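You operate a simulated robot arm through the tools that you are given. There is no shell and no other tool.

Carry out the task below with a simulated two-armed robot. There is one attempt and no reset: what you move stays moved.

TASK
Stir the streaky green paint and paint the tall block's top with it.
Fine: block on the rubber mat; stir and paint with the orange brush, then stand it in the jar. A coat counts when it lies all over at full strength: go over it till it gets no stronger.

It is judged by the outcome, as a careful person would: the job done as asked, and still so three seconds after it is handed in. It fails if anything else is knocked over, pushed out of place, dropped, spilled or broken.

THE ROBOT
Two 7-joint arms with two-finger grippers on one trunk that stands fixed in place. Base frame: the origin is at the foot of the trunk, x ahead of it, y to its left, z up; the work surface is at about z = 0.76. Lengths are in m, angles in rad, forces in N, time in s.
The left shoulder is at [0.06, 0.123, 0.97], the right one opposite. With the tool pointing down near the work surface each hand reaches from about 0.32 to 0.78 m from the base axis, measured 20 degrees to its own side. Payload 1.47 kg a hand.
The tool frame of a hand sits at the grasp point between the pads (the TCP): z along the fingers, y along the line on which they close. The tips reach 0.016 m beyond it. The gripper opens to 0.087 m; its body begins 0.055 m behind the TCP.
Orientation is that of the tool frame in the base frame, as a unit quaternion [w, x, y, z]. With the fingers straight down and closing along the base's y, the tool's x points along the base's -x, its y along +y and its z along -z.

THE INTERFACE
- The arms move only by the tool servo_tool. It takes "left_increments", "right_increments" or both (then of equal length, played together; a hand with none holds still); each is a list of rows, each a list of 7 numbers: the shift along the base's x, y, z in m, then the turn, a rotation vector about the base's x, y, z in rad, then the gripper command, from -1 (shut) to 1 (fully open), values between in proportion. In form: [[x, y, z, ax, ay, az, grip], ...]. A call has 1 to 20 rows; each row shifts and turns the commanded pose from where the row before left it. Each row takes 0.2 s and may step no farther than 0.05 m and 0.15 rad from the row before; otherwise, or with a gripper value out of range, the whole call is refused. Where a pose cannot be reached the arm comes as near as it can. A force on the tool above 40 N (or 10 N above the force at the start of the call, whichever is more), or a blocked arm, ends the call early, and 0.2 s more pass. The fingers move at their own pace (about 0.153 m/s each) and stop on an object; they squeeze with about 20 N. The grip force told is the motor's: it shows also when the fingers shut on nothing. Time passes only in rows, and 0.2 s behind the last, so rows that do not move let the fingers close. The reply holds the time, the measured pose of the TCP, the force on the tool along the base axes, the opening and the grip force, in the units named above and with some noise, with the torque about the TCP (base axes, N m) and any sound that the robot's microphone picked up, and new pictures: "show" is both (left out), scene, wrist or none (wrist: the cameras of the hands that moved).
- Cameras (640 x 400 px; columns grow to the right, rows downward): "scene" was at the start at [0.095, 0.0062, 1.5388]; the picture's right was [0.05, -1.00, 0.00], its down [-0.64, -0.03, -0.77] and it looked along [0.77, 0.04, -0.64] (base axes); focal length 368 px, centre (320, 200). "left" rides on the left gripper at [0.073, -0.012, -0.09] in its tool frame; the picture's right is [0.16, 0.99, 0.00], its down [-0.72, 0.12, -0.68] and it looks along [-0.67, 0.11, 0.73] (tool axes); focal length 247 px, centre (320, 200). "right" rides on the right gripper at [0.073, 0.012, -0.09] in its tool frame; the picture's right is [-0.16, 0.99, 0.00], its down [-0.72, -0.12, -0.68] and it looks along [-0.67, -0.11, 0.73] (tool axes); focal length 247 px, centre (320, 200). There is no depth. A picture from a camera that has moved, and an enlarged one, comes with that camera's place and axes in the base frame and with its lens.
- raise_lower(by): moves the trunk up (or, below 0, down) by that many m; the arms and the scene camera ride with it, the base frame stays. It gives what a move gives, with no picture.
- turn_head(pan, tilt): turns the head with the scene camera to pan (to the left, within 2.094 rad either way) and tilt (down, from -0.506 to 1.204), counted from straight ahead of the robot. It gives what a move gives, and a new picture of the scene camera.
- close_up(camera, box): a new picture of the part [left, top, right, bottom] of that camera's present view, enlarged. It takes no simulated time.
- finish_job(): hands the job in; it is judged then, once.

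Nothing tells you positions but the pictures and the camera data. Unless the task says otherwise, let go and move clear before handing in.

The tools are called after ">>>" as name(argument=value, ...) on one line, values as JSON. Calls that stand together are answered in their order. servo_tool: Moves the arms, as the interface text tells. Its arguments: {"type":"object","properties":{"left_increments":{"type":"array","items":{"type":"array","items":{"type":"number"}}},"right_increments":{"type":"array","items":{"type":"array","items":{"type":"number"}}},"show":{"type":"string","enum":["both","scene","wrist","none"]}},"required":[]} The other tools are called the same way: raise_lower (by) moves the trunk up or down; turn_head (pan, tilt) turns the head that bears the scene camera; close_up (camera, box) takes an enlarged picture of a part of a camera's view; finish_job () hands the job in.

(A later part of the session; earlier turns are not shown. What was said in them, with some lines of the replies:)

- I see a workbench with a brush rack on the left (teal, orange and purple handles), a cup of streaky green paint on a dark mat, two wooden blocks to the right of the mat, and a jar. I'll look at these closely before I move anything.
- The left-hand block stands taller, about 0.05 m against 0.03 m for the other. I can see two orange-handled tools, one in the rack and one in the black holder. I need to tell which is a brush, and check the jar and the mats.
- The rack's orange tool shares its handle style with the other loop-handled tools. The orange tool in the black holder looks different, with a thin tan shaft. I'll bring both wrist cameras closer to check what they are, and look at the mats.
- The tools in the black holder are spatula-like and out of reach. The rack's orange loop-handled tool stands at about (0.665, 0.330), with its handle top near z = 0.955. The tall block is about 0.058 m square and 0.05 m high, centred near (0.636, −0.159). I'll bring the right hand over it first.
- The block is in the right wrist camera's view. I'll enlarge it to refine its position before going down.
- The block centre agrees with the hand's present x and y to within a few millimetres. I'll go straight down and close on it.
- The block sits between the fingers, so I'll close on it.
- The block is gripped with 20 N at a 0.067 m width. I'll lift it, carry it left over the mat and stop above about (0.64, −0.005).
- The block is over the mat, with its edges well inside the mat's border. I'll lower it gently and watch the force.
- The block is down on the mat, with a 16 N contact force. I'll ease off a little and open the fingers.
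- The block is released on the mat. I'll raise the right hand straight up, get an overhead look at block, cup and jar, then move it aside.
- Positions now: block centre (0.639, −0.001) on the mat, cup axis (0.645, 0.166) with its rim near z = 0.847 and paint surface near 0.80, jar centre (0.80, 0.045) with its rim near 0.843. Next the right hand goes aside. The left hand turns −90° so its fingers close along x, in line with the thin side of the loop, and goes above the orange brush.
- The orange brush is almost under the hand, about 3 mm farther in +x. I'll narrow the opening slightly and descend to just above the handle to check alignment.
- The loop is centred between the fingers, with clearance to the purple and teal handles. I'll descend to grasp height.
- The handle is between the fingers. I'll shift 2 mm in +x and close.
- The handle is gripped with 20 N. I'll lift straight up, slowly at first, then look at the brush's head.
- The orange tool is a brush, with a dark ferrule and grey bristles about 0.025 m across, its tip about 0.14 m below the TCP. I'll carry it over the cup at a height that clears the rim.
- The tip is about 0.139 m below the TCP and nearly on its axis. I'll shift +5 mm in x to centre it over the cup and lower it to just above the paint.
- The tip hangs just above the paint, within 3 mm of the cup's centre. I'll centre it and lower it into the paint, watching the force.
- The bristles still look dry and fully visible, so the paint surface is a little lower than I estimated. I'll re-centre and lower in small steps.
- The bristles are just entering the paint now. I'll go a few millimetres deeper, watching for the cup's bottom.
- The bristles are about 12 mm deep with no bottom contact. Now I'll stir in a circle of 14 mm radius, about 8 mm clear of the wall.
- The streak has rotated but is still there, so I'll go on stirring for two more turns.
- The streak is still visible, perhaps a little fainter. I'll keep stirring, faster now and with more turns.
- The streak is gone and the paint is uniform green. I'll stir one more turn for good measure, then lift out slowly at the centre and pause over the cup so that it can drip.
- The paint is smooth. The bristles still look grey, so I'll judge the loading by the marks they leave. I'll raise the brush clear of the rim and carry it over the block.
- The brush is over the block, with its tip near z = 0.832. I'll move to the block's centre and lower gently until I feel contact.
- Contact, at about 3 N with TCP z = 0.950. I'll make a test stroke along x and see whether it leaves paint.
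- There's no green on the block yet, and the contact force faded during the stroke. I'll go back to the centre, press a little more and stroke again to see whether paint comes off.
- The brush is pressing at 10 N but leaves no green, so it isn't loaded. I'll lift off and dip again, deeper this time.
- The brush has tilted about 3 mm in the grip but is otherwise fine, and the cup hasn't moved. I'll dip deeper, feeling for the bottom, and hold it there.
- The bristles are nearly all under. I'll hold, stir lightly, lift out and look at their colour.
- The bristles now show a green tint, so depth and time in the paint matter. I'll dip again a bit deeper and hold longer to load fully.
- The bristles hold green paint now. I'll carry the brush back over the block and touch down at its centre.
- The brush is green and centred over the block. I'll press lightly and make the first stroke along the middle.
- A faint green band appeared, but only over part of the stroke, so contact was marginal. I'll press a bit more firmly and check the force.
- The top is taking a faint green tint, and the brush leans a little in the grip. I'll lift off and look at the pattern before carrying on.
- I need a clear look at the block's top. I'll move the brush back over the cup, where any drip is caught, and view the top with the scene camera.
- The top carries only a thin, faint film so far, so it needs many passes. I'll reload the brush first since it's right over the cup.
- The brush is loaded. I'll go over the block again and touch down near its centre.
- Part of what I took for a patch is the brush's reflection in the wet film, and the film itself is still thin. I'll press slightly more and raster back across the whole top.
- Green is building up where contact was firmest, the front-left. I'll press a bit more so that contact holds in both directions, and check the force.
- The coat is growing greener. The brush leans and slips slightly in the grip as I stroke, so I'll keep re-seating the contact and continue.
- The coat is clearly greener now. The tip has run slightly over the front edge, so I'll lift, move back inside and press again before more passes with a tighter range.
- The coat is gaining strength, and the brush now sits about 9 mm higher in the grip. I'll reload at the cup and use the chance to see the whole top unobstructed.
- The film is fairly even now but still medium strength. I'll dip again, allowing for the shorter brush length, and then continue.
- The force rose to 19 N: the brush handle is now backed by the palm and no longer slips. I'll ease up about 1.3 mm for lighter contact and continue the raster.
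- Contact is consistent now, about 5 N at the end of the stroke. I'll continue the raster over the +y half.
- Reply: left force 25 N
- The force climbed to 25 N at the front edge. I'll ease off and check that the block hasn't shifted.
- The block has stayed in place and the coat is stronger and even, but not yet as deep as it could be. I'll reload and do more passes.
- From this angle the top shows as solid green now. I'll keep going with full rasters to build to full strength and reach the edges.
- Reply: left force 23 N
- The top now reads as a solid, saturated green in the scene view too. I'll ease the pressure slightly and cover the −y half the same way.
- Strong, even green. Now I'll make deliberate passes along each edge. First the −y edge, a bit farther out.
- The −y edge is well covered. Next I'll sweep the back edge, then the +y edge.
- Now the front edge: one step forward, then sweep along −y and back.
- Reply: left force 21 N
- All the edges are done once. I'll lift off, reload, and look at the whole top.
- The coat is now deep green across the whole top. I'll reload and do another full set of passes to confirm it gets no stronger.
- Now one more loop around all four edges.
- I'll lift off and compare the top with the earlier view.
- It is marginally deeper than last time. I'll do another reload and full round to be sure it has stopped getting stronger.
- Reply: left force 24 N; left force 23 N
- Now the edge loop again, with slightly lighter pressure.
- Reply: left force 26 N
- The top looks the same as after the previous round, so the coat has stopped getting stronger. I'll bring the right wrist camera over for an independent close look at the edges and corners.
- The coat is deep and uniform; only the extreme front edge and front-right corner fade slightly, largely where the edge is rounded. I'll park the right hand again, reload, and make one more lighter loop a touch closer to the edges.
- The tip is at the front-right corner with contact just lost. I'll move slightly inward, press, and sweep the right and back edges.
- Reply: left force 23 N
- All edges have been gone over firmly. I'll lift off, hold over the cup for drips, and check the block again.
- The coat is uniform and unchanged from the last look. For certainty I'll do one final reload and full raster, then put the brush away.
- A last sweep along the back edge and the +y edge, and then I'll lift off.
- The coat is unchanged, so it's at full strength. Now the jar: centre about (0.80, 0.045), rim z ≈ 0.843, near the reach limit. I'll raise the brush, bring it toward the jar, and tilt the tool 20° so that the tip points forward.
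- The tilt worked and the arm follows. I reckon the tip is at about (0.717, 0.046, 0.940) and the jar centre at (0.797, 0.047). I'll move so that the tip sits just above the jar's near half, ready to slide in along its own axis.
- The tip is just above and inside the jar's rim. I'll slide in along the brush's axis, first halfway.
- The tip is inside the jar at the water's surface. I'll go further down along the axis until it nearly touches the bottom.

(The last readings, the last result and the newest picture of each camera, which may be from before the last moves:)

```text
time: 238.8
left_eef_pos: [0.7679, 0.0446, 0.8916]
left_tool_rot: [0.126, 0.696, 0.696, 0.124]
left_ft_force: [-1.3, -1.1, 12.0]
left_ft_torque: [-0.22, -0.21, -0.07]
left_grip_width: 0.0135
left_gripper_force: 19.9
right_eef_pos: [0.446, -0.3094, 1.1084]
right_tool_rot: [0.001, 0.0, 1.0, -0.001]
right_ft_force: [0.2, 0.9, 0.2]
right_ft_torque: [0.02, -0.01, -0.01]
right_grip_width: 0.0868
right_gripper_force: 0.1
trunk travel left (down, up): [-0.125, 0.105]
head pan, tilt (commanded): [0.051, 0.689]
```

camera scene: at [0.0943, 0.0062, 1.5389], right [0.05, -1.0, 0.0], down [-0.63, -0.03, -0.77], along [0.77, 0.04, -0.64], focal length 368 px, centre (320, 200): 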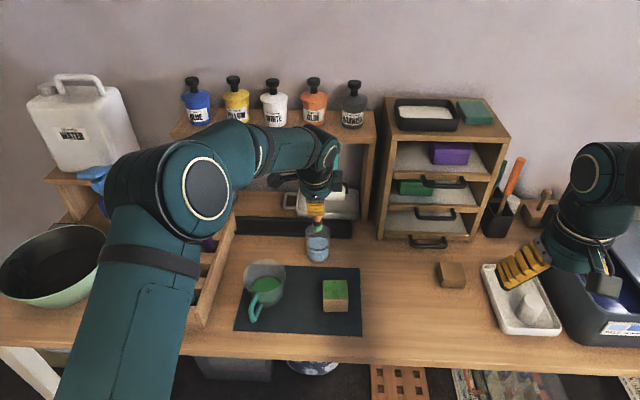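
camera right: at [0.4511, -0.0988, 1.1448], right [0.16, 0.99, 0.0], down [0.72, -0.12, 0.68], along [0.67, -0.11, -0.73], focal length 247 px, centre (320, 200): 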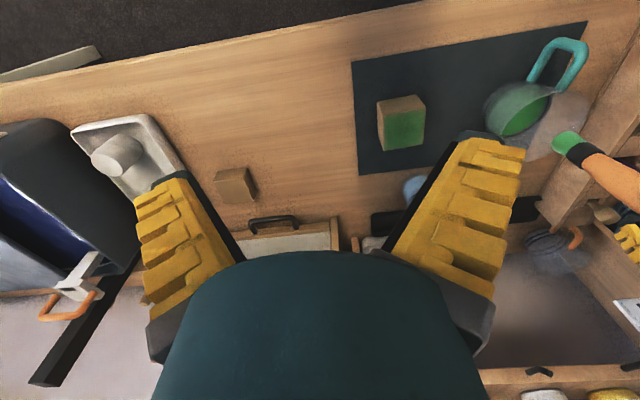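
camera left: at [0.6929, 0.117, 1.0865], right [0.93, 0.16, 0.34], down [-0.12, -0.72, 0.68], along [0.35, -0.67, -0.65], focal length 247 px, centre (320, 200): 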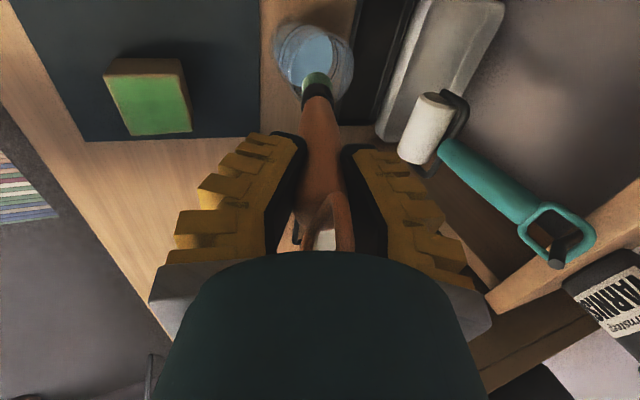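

The brush touches the jar's bottom. I'll ease the pressure and lean the brush a bit further back about its tip so that it rests gently on the near rim before I let go.

>>> servo_tool(left_increments=[[0, 0, 0.0015, 0, 0, 0, -1], [-0.0029, 0, -0.0011, 0, -0.0233, 0, -1], [-0.0029, 0, -0.0011, 0, -0.0233, 0, -1], [0, 0, 0, 0, 0, 0, -1]], show="none")

>>> close_up(camera="scene", box=[285, 195, 355, 275])

>>> close_up(camera="right", box=[480, 120, 640, 280])

```text
time: 239.8
left_eef_pos: [0.7602, 0.0457, 0.8874]
left_tool_rot: [0.141, 0.693, 0.693, 0.141]
left_ft_force: [1.2, 0.4, 10.6]
left_ft_torque: [0.06, -0.26, 0.0]
left_grip_width: 0.0136
left_gripper_force: 19.6
right_eef_pos: [0.4459, -0.3092, 1.1076]
right_tool_rot: [0.0, 0.001, 1.0, 0.0]
right_ft_force: [0.4, 0.6, 0.7]
right_ft_torque: [-0.04, 0.01, 0.01]
right_grip_width: 0.0871
right_gripper_force: 0.1
trunk travel left (down, up): [-0.125, 0.105]
head pan, tilt (commanded): [0.051, 0.689]
```

```text
5.00 times, centred on (320, 235) of scene
camera zoom: at [0.0938, 0.0062, 1.5389], right [0.05, -1.0, 0.0], down [-0.63, -0.03, -0.77], along [0.77, 0.04, -0.64], focal length 1838 px, centre (320, 25)
```

zoom: 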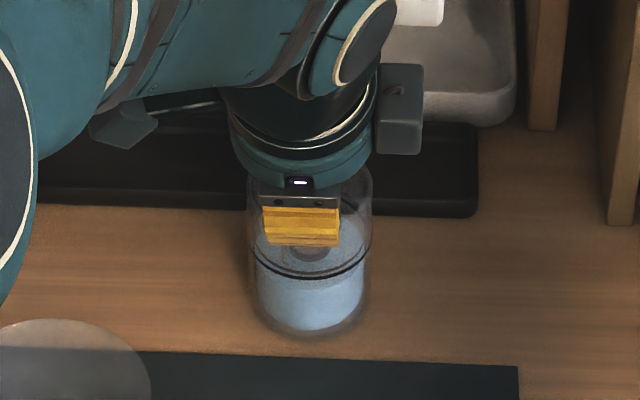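

```text
2.50 times, centred on (560, 200) of right
camera zoom: at [0.3733, -0.2979, 1.1963], right [0.16, 0.99, 0.0], down [0.72, -0.12, 0.68], along [0.67, -0.11, -0.73], focal length 617 px, centre (-280, 200)
```

zoom: 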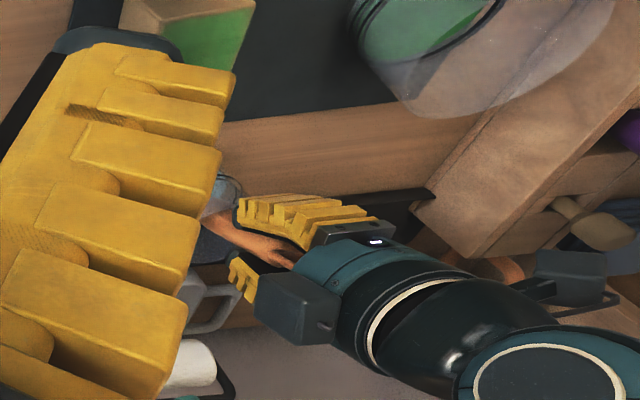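

Contact is gentle and the jar hasn't moved. I'll ease up slightly and open the fingers gradually.

>>> servo_tool(left_increments=[[0, 0, 0.001, 0, 0, 0, -1], [0, 0, 0, 0, 0, 0, -0.6], [0, 0, 0, 0, 0, 0, -0.4], [0, 0, 0, 0, 0, 0, -0.2], [0, 0, 0, 0, 0, 0, 0.0], [0, 0, 0, 0, 0, 0, 0.2], [0, 0, 0, 0, 0, 0, 0.4], [0, 0, 0, 0, 0, 0, 0.4]], show="both")

>>> close_up(camera="scene", box=[285, 195, 355, 275])

>>> close_up(camera="left", box=[220, 0, 440, 260])

>>> close_up(camera="right", box=[480, 120, 640, 280])

```text
time: 241.6
left_eef_pos: [0.7615, 0.0445, 0.8894]
left_tool_rot: [0.139, 0.693, 0.693, 0.139]
left_ft_force: [0.0, 0.8, 2.6]
left_ft_torque: [0.02, -0.01, 0.02]
left_grip_width: 0.0658
left_gripper_force: 2.9
right_eef_pos: [0.4462, -0.3087, 1.1074]
right_tool_rot: [0.0, 0.0, 1.0, 0.0]
right_ft_force: [0.7, 0.0, 0.1]
right_ft_torque: [0.0, 0.03, 0.0]
right_grip_width: 0.0873
right_gripper_force: 0.0
trunk travel left (down, up): [-0.125, 0.105]
head pan, tilt (commanded): [0.051, 0.689]
camera scene: at [0.0947, 0.0062, 1.5388], right [0.05, -1.0, 0.0], down [-0.64, -0.03, -0.77], along [0.77, 0.04, -0.64], focal length 368 px, centre (320, 200)
camera left: at [0.7161, 0.1183, 0.9659], right [0.91, 0.16, 0.38], down [-0.16, -0.72, 0.67], along [0.38, -0.67, -0.63], focal length 247 px, centre (320, 200)
```

scene: 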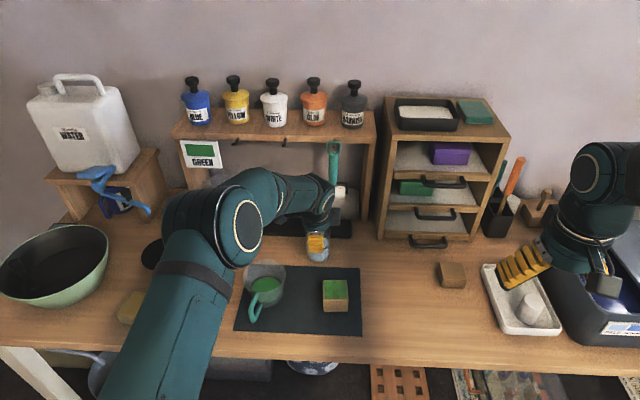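
left: 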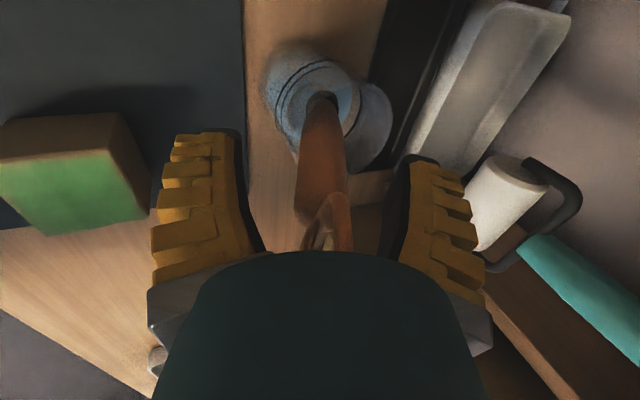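

```text
5.00 times, centred on (320, 235) of scene
camera zoom: at [0.0947, 0.0062, 1.5388], right [0.05, -1.0, 0.0], down [-0.64, -0.03, -0.77], along [0.77, 0.04, -0.64], focal length 1838 px, centre (320, 25)
```

zoom: 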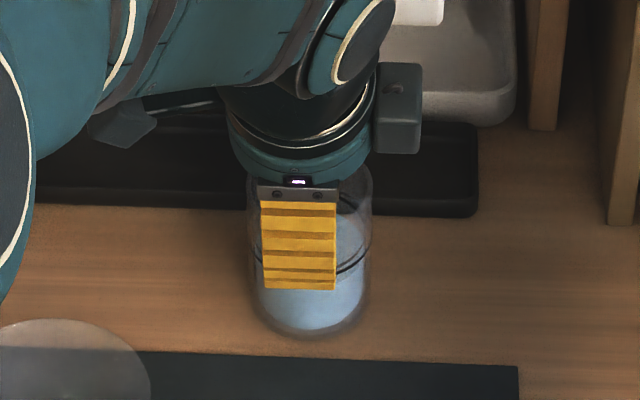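

```text
1.54 times, centred on (330, 130) of left
camera zoom: at [0.7161, 0.1183, 0.9659], right [0.91, 0.16, 0.38], down [-0.16, -0.72, 0.67], along [0.38, -0.67, -0.63], focal length 380 px, centre (305, 308)
```

zoom: 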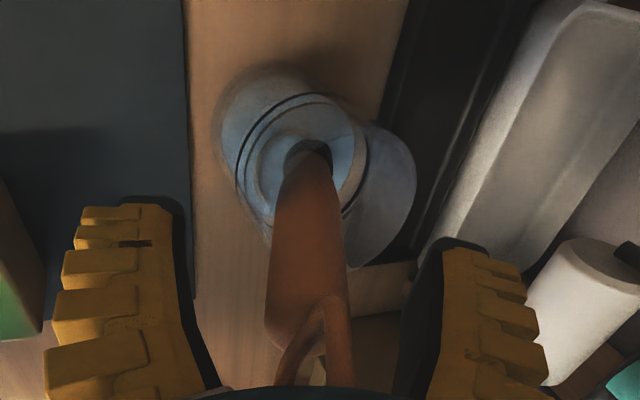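

```text
2.50 times, centred on (560, 200) of right
camera zoom: at [0.3741, -0.2979, 1.196], right [0.16, 0.99, 0.0], down [0.72, -0.12, 0.68], along [0.67, -0.11, -0.73], focal length 617 px, centre (-280, 200)
```

zoom: 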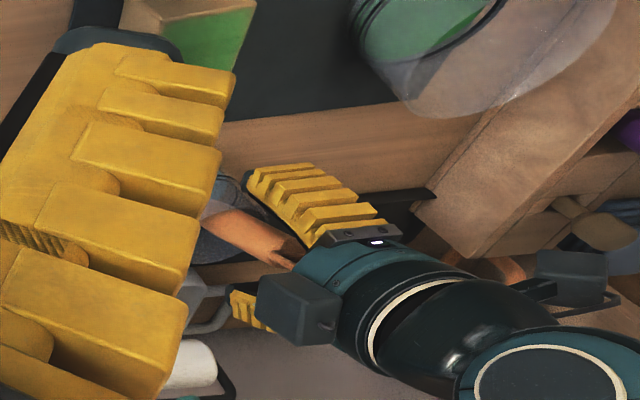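

The fingers are open and the brush leans in the jar between them. I'll back off along the tool's axis, slowly at first.

>>> servo_tool(left_increments=[[-0.002, 0, 0.005, 0, 0, 0, 0.4], [-0.004, 0, 0.01, 0, 0, 0, 0.4], [-0.004, 0, 0.01, 0, 0, 0, 0.4], [0, 0, 0, 0, 0, 0, 0.4]], show="wrist")

>>> close_up(camera="left", box=[220, 0, 440, 260])

>>> close_up(camera="scene", box=[285, 185, 355, 275])

```text
time: 242.6
left_eef_pos: [0.7515, 0.0447, 0.9133]
left_tool_rot: [0.139, 0.693, 0.693, 0.139]
left_ft_force: [0.1, 0.2, 0.8]
left_ft_torque: [0.02, -0.01, 0.03]
left_grip_width: 0.0652
left_gripper_force: 3.4
right_eef_pos: [0.4467, -0.3094, 1.1075]
right_tool_rot: [0.0, 0.0, 1.0, 0.0]
right_ft_force: [0.1, 1.3, 0.0]
right_ft_torque: [-0.02, -0.03, -0.01]
right_grip_width: 0.0869
right_gripper_force: 0.0
trunk travel left (down, up): [-0.125, 0.105]
head pan, tilt (commanded): [0.051, 0.689]
camera left: at [0.7062, 0.1178, 0.9909], right [0.91, 0.16, 0.38], down [-0.16, -0.72, 0.67], along [0.38, -0.67, -0.63], focal length 247 px, centre (320, 200)
```

left: 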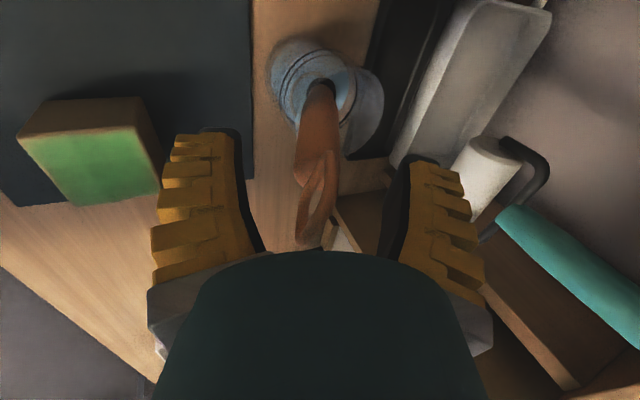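

```text
1.54 times, centred on (330, 130) of left
camera zoom: at [0.7062, 0.1178, 0.9909], right [0.91, 0.16, 0.38], down [-0.16, -0.72, 0.67], along [0.38, -0.67, -0.63], focal length 380 px, centre (305, 308)
```

zoom: 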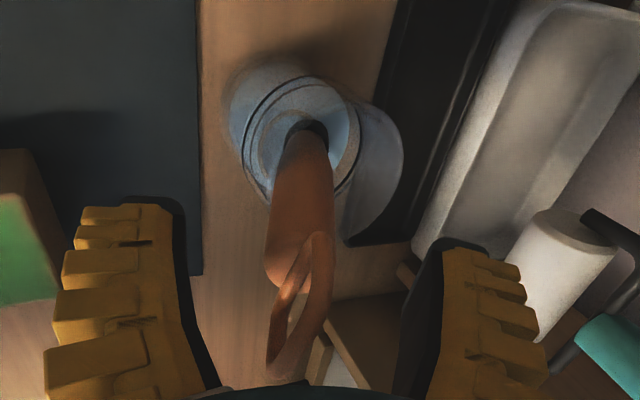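

```text
4.44 times, centred on (320, 230) of scene
camera zoom: at [0.0953, 0.0062, 1.5387], right [0.05, -1.0, 0.0], down [-0.64, -0.03, -0.77], along [0.77, 0.04, -0.64], focal length 1634 px, centre (320, 67)
```

zoom: 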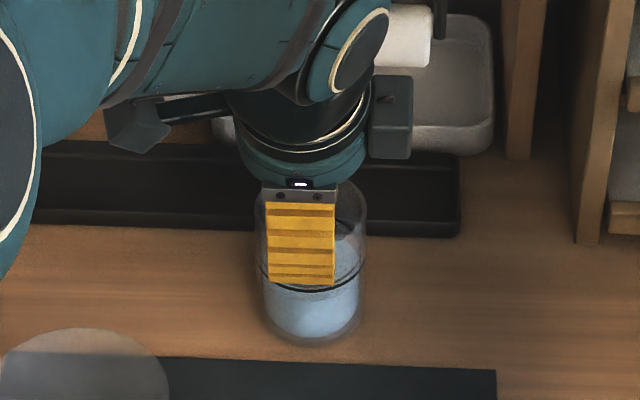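

The brush stands leaning on the near rim and the loop clears both fingers. I'll retreat further.

>>> servo_tool(left_increments=[[-0.008, 0, 0.02, 0, 0, 0, 0.4], [-0.0096, 0, 0.023, 0, 0, 0, 0.4], [-0.0096, 0, 0.023, 0, 0, 0, 0.4], [-0.0096, 0, 0.023, 0, 0, 0, 0.4], [-0.0096, 0, 0.023, 0, 0, 0, 0.4], [-0.01, 0, 0.02, 0, 0, 0, 0.4], [0, 0, 0, 0, 0, 0, 0.4]], show="both")

>>> close_up(camera="left", box=[220, 0, 440, 200])

>>> close_up(camera="scene", box=[275, 175, 365, 275])

```text
time: 244.2
left_eef_pos: [0.6944, 0.0459, 1.0434]
left_tool_rot: [0.139, 0.693, 0.694, 0.139]
left_ft_force: [-0.7, -0.2, -0.9]
left_ft_torque: [0.0, -0.04, 0.0]
left_grip_width: 0.0652
left_gripper_force: 3.6
right_eef_pos: [0.4476, -0.3082, 1.1069]
right_tool_rot: [0.0, -0.001, 1.0, -0.001]
right_ft_force: [0.2, 0.4, -0.8]
right_ft_torque: [0.03, 0.0, 0.0]
right_grip_width: 0.0869
right_gripper_force: 0.0
trunk travel left (down, up): [-0.125, 0.105]
head pan, tilt (commanded): [0.051, 0.689]
camera scene: at [0.0954, 0.0062, 1.5387], right [0.05, -1.0, 0.0], down [-0.64, -0.03, -0.77], along [0.77, 0.04, -0.64], focal length 368 px, centre (320, 200)
camera left: at [0.6496, 0.1187, 1.1216], right [0.91, 0.16, 0.38], down [-0.16, -0.72, 0.67], along [0.38, -0.67, -0.63], focal length 247 px, centre (320, 200)
```

scene: 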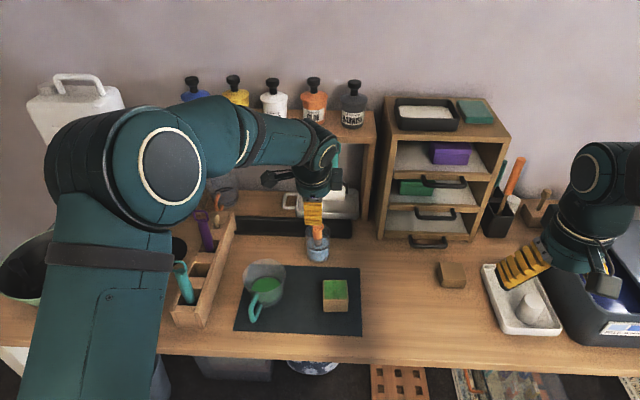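
left: 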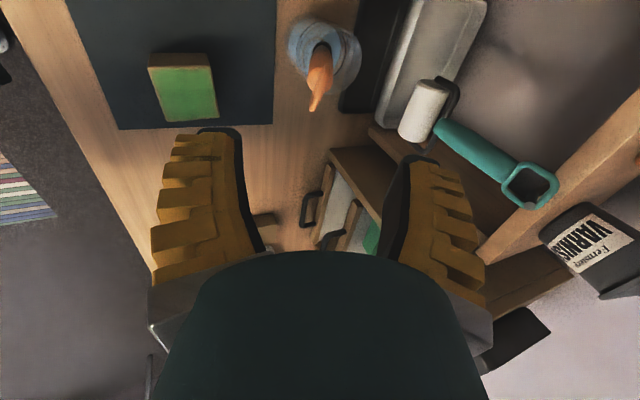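

```text
2.00 times, centred on (330, 100) of left
camera zoom: at [0.6496, 0.1187, 1.1216], right [0.91, 0.16, 0.38], down [-0.16, -0.72, 0.67], along [0.38, -0.67, -0.63], focal length 494 px, centre (300, 400)
```

zoom: 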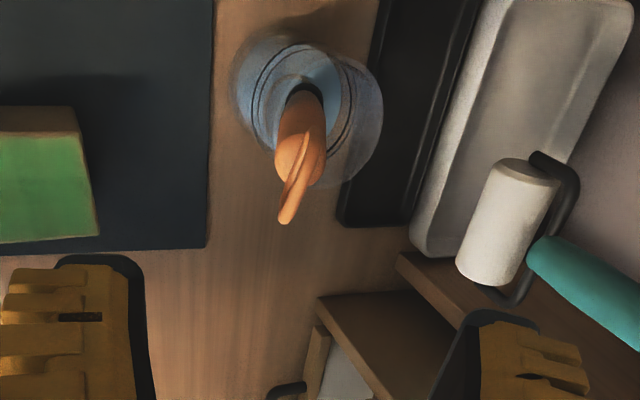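

```text
4.00 times, centred on (320, 225) of scene
camera zoom: at [0.0954, 0.0062, 1.5387], right [0.05, -1.0, 0.0], down [-0.64, -0.03, -0.77], along [0.77, 0.04, -0.64], focal length 1470 px, centre (320, 100)
```

zoom: 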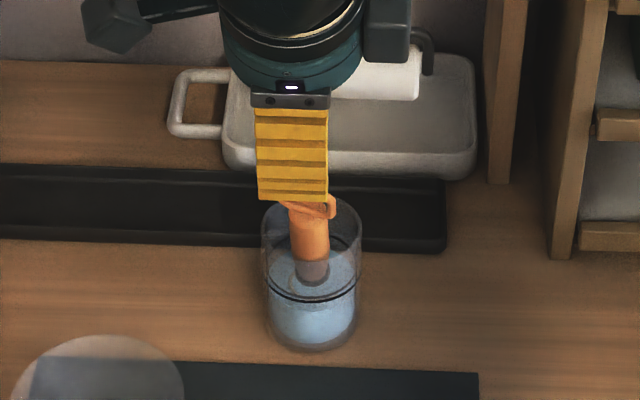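

The brush stands in the jar and nothing around it has moved. I'll withdraw the left hand up and back, level it, and check the whole scene.

>>> servo_tool(left_increments=[[-0.03, 0, 0.03, 0, 0, 0, 0.4], [-0.03, 0.02, 0.02, 0, 0, 0, 0.4], [-0.03, 0.03, 0.01, 0, 0.13, 0, 0.4], [-0.03, 0.03, 0.01, 0, 0.13, 0, 0.4], [-0.02, 0.03, 0, 0, 0.13, 0, 0.4], [0, 0.04, 0, 0, 0, 0, 0.4], [0, 0.04, 0, 0, 0, 0, 0.4], [0, 0, 0, 0, 0, 0, 0.4]], show="both")

>>> close_up(camera="scene", box=[275, 175, 365, 275])

>>> close_up(camera="scene", box=[140, 160, 380, 340])

>>> close_up(camera="scene", box=[310, 265, 360, 315])

```text
time: 246.0
left_eef_pos: [0.5545, 0.2363, 1.1143]
left_tool_rot: [0.001, 0.708, 0.706, 0.002]
left_ft_force: [-1.0, 0.0, -0.4]
left_ft_torque: [0.02, 0.04, 0.03]
left_grip_width: 0.0652
left_gripper_force: 3.3
right_eef_pos: [0.4461, -0.3098, 1.1065]
right_tool_rot: [0.0, 0.0, 1.0, 0.0]
right_ft_force: [0.3, -0.1, -0.4]
right_ft_torque: [0.01, 0.0, 0.0]
right_grip_width: 0.0873
right_gripper_force: 0.1
trunk travel left (down, up): [-0.125, 0.105]
head pan, tilt (commanded): [0.051, 0.689]
camera scene: at [0.0948, 0.0058, 1.5388], right [0.05, -1.0, 0.0], down [-0.64, -0.03, -0.77], along [0.77, 0.04, -0.64], focal length 368 px, centre (320, 200)
camera left: at [0.5422, 0.3099, 1.2029], right [0.99, 0.16, 0.01], down [0.11, -0.72, 0.68], along [0.11, -0.67, -0.73], focal length 247 px, centre (320, 200)
```

scene: 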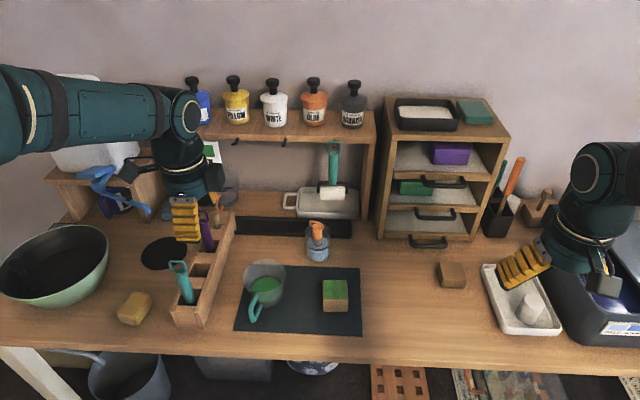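
left: 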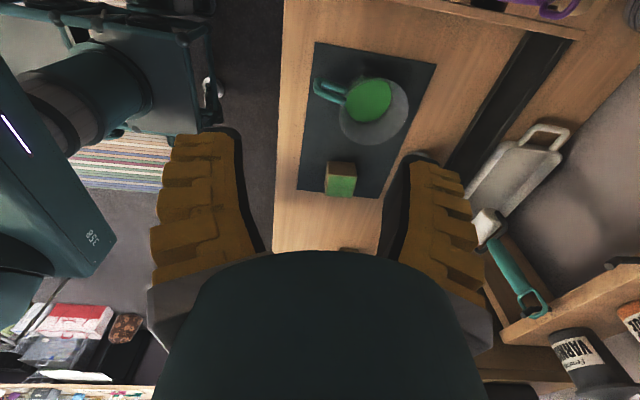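

```text
4.00 times, centred on (320, 225) of scene
camera zoom: at [0.0948, 0.0058, 1.5388], right [0.05, -1.0, 0.0], down [-0.64, -0.03, -0.77], along [0.77, 0.04, -0.64], focal length 1470 px, centre (320, 100)
```

zoom: 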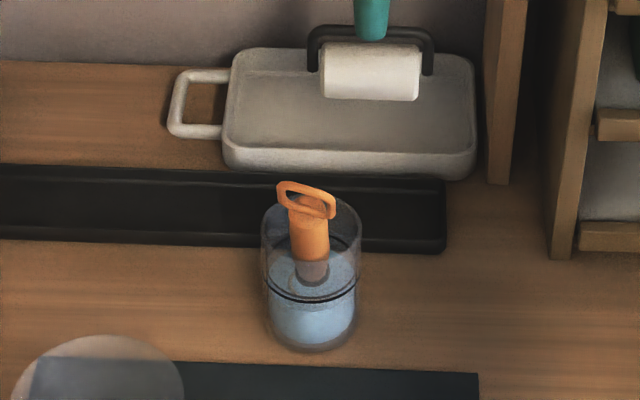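

```text
2.22 times, centred on (260, 250) of scene
camera zoom: at [0.0948, 0.0058, 1.5388], right [0.05, -1.0, 0.0], down [-0.64, -0.03, -0.77], along [0.77, 0.04, -0.64], focal length 817 px, centre (453, 89)
```

zoom: 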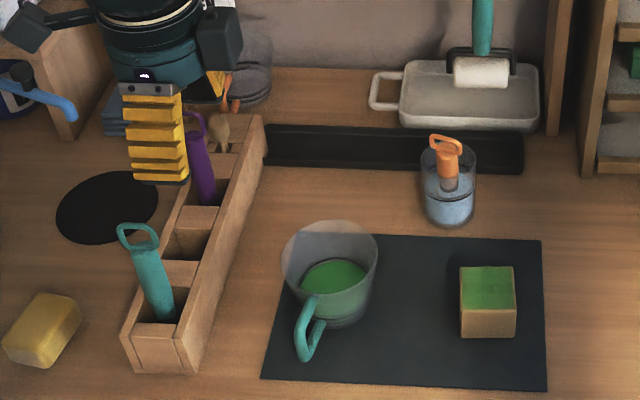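

```text
8.00 times, centred on (335, 290) of scene
camera zoom: at [0.0948, 0.0058, 1.5388], right [0.05, -1.0, 0.0], down [-0.64, -0.03, -0.77], along [0.77, 0.04, -0.64], focal length 2941 px, centre (200, -520)
```

zoom: 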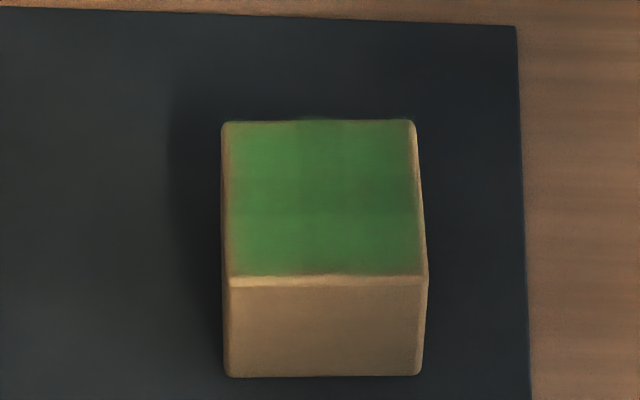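

The orange brush stands steady in the jar. The tall block is on the mat with an even green top, the paint is mixed, and everything else is where it was. Both hands are clear, so I'm handing the job in.

>>> finish_job()

```text
The job is handed in.
```

I've handed the job in. In the last pictures the paint was mixed, the tall block's top was painted green, and the orange brush was standing in the jar. I don't have the verdict on it.

- **Block:** the tall block is on the rectangular dark mat, which I took to be the rubber mat. It shifted a millimetre or two while I painted but stayed on the mat.
- **Paint:** I stirred with the orange brush until the white streak was gone and the green was uniform.
- **Coat:** the top is an even green. The last passes, with a freshly loaded brush, made no visible difference. A thin strip along the rounded edges still shows some bare wood.
- **Brush:** it leans on the near rim of the jar of blue water, which I took to be the jar you meant.

Nothing else looked moved or knocked over, and I saw no drips on the mat or bench. Both hands are clear of the work.
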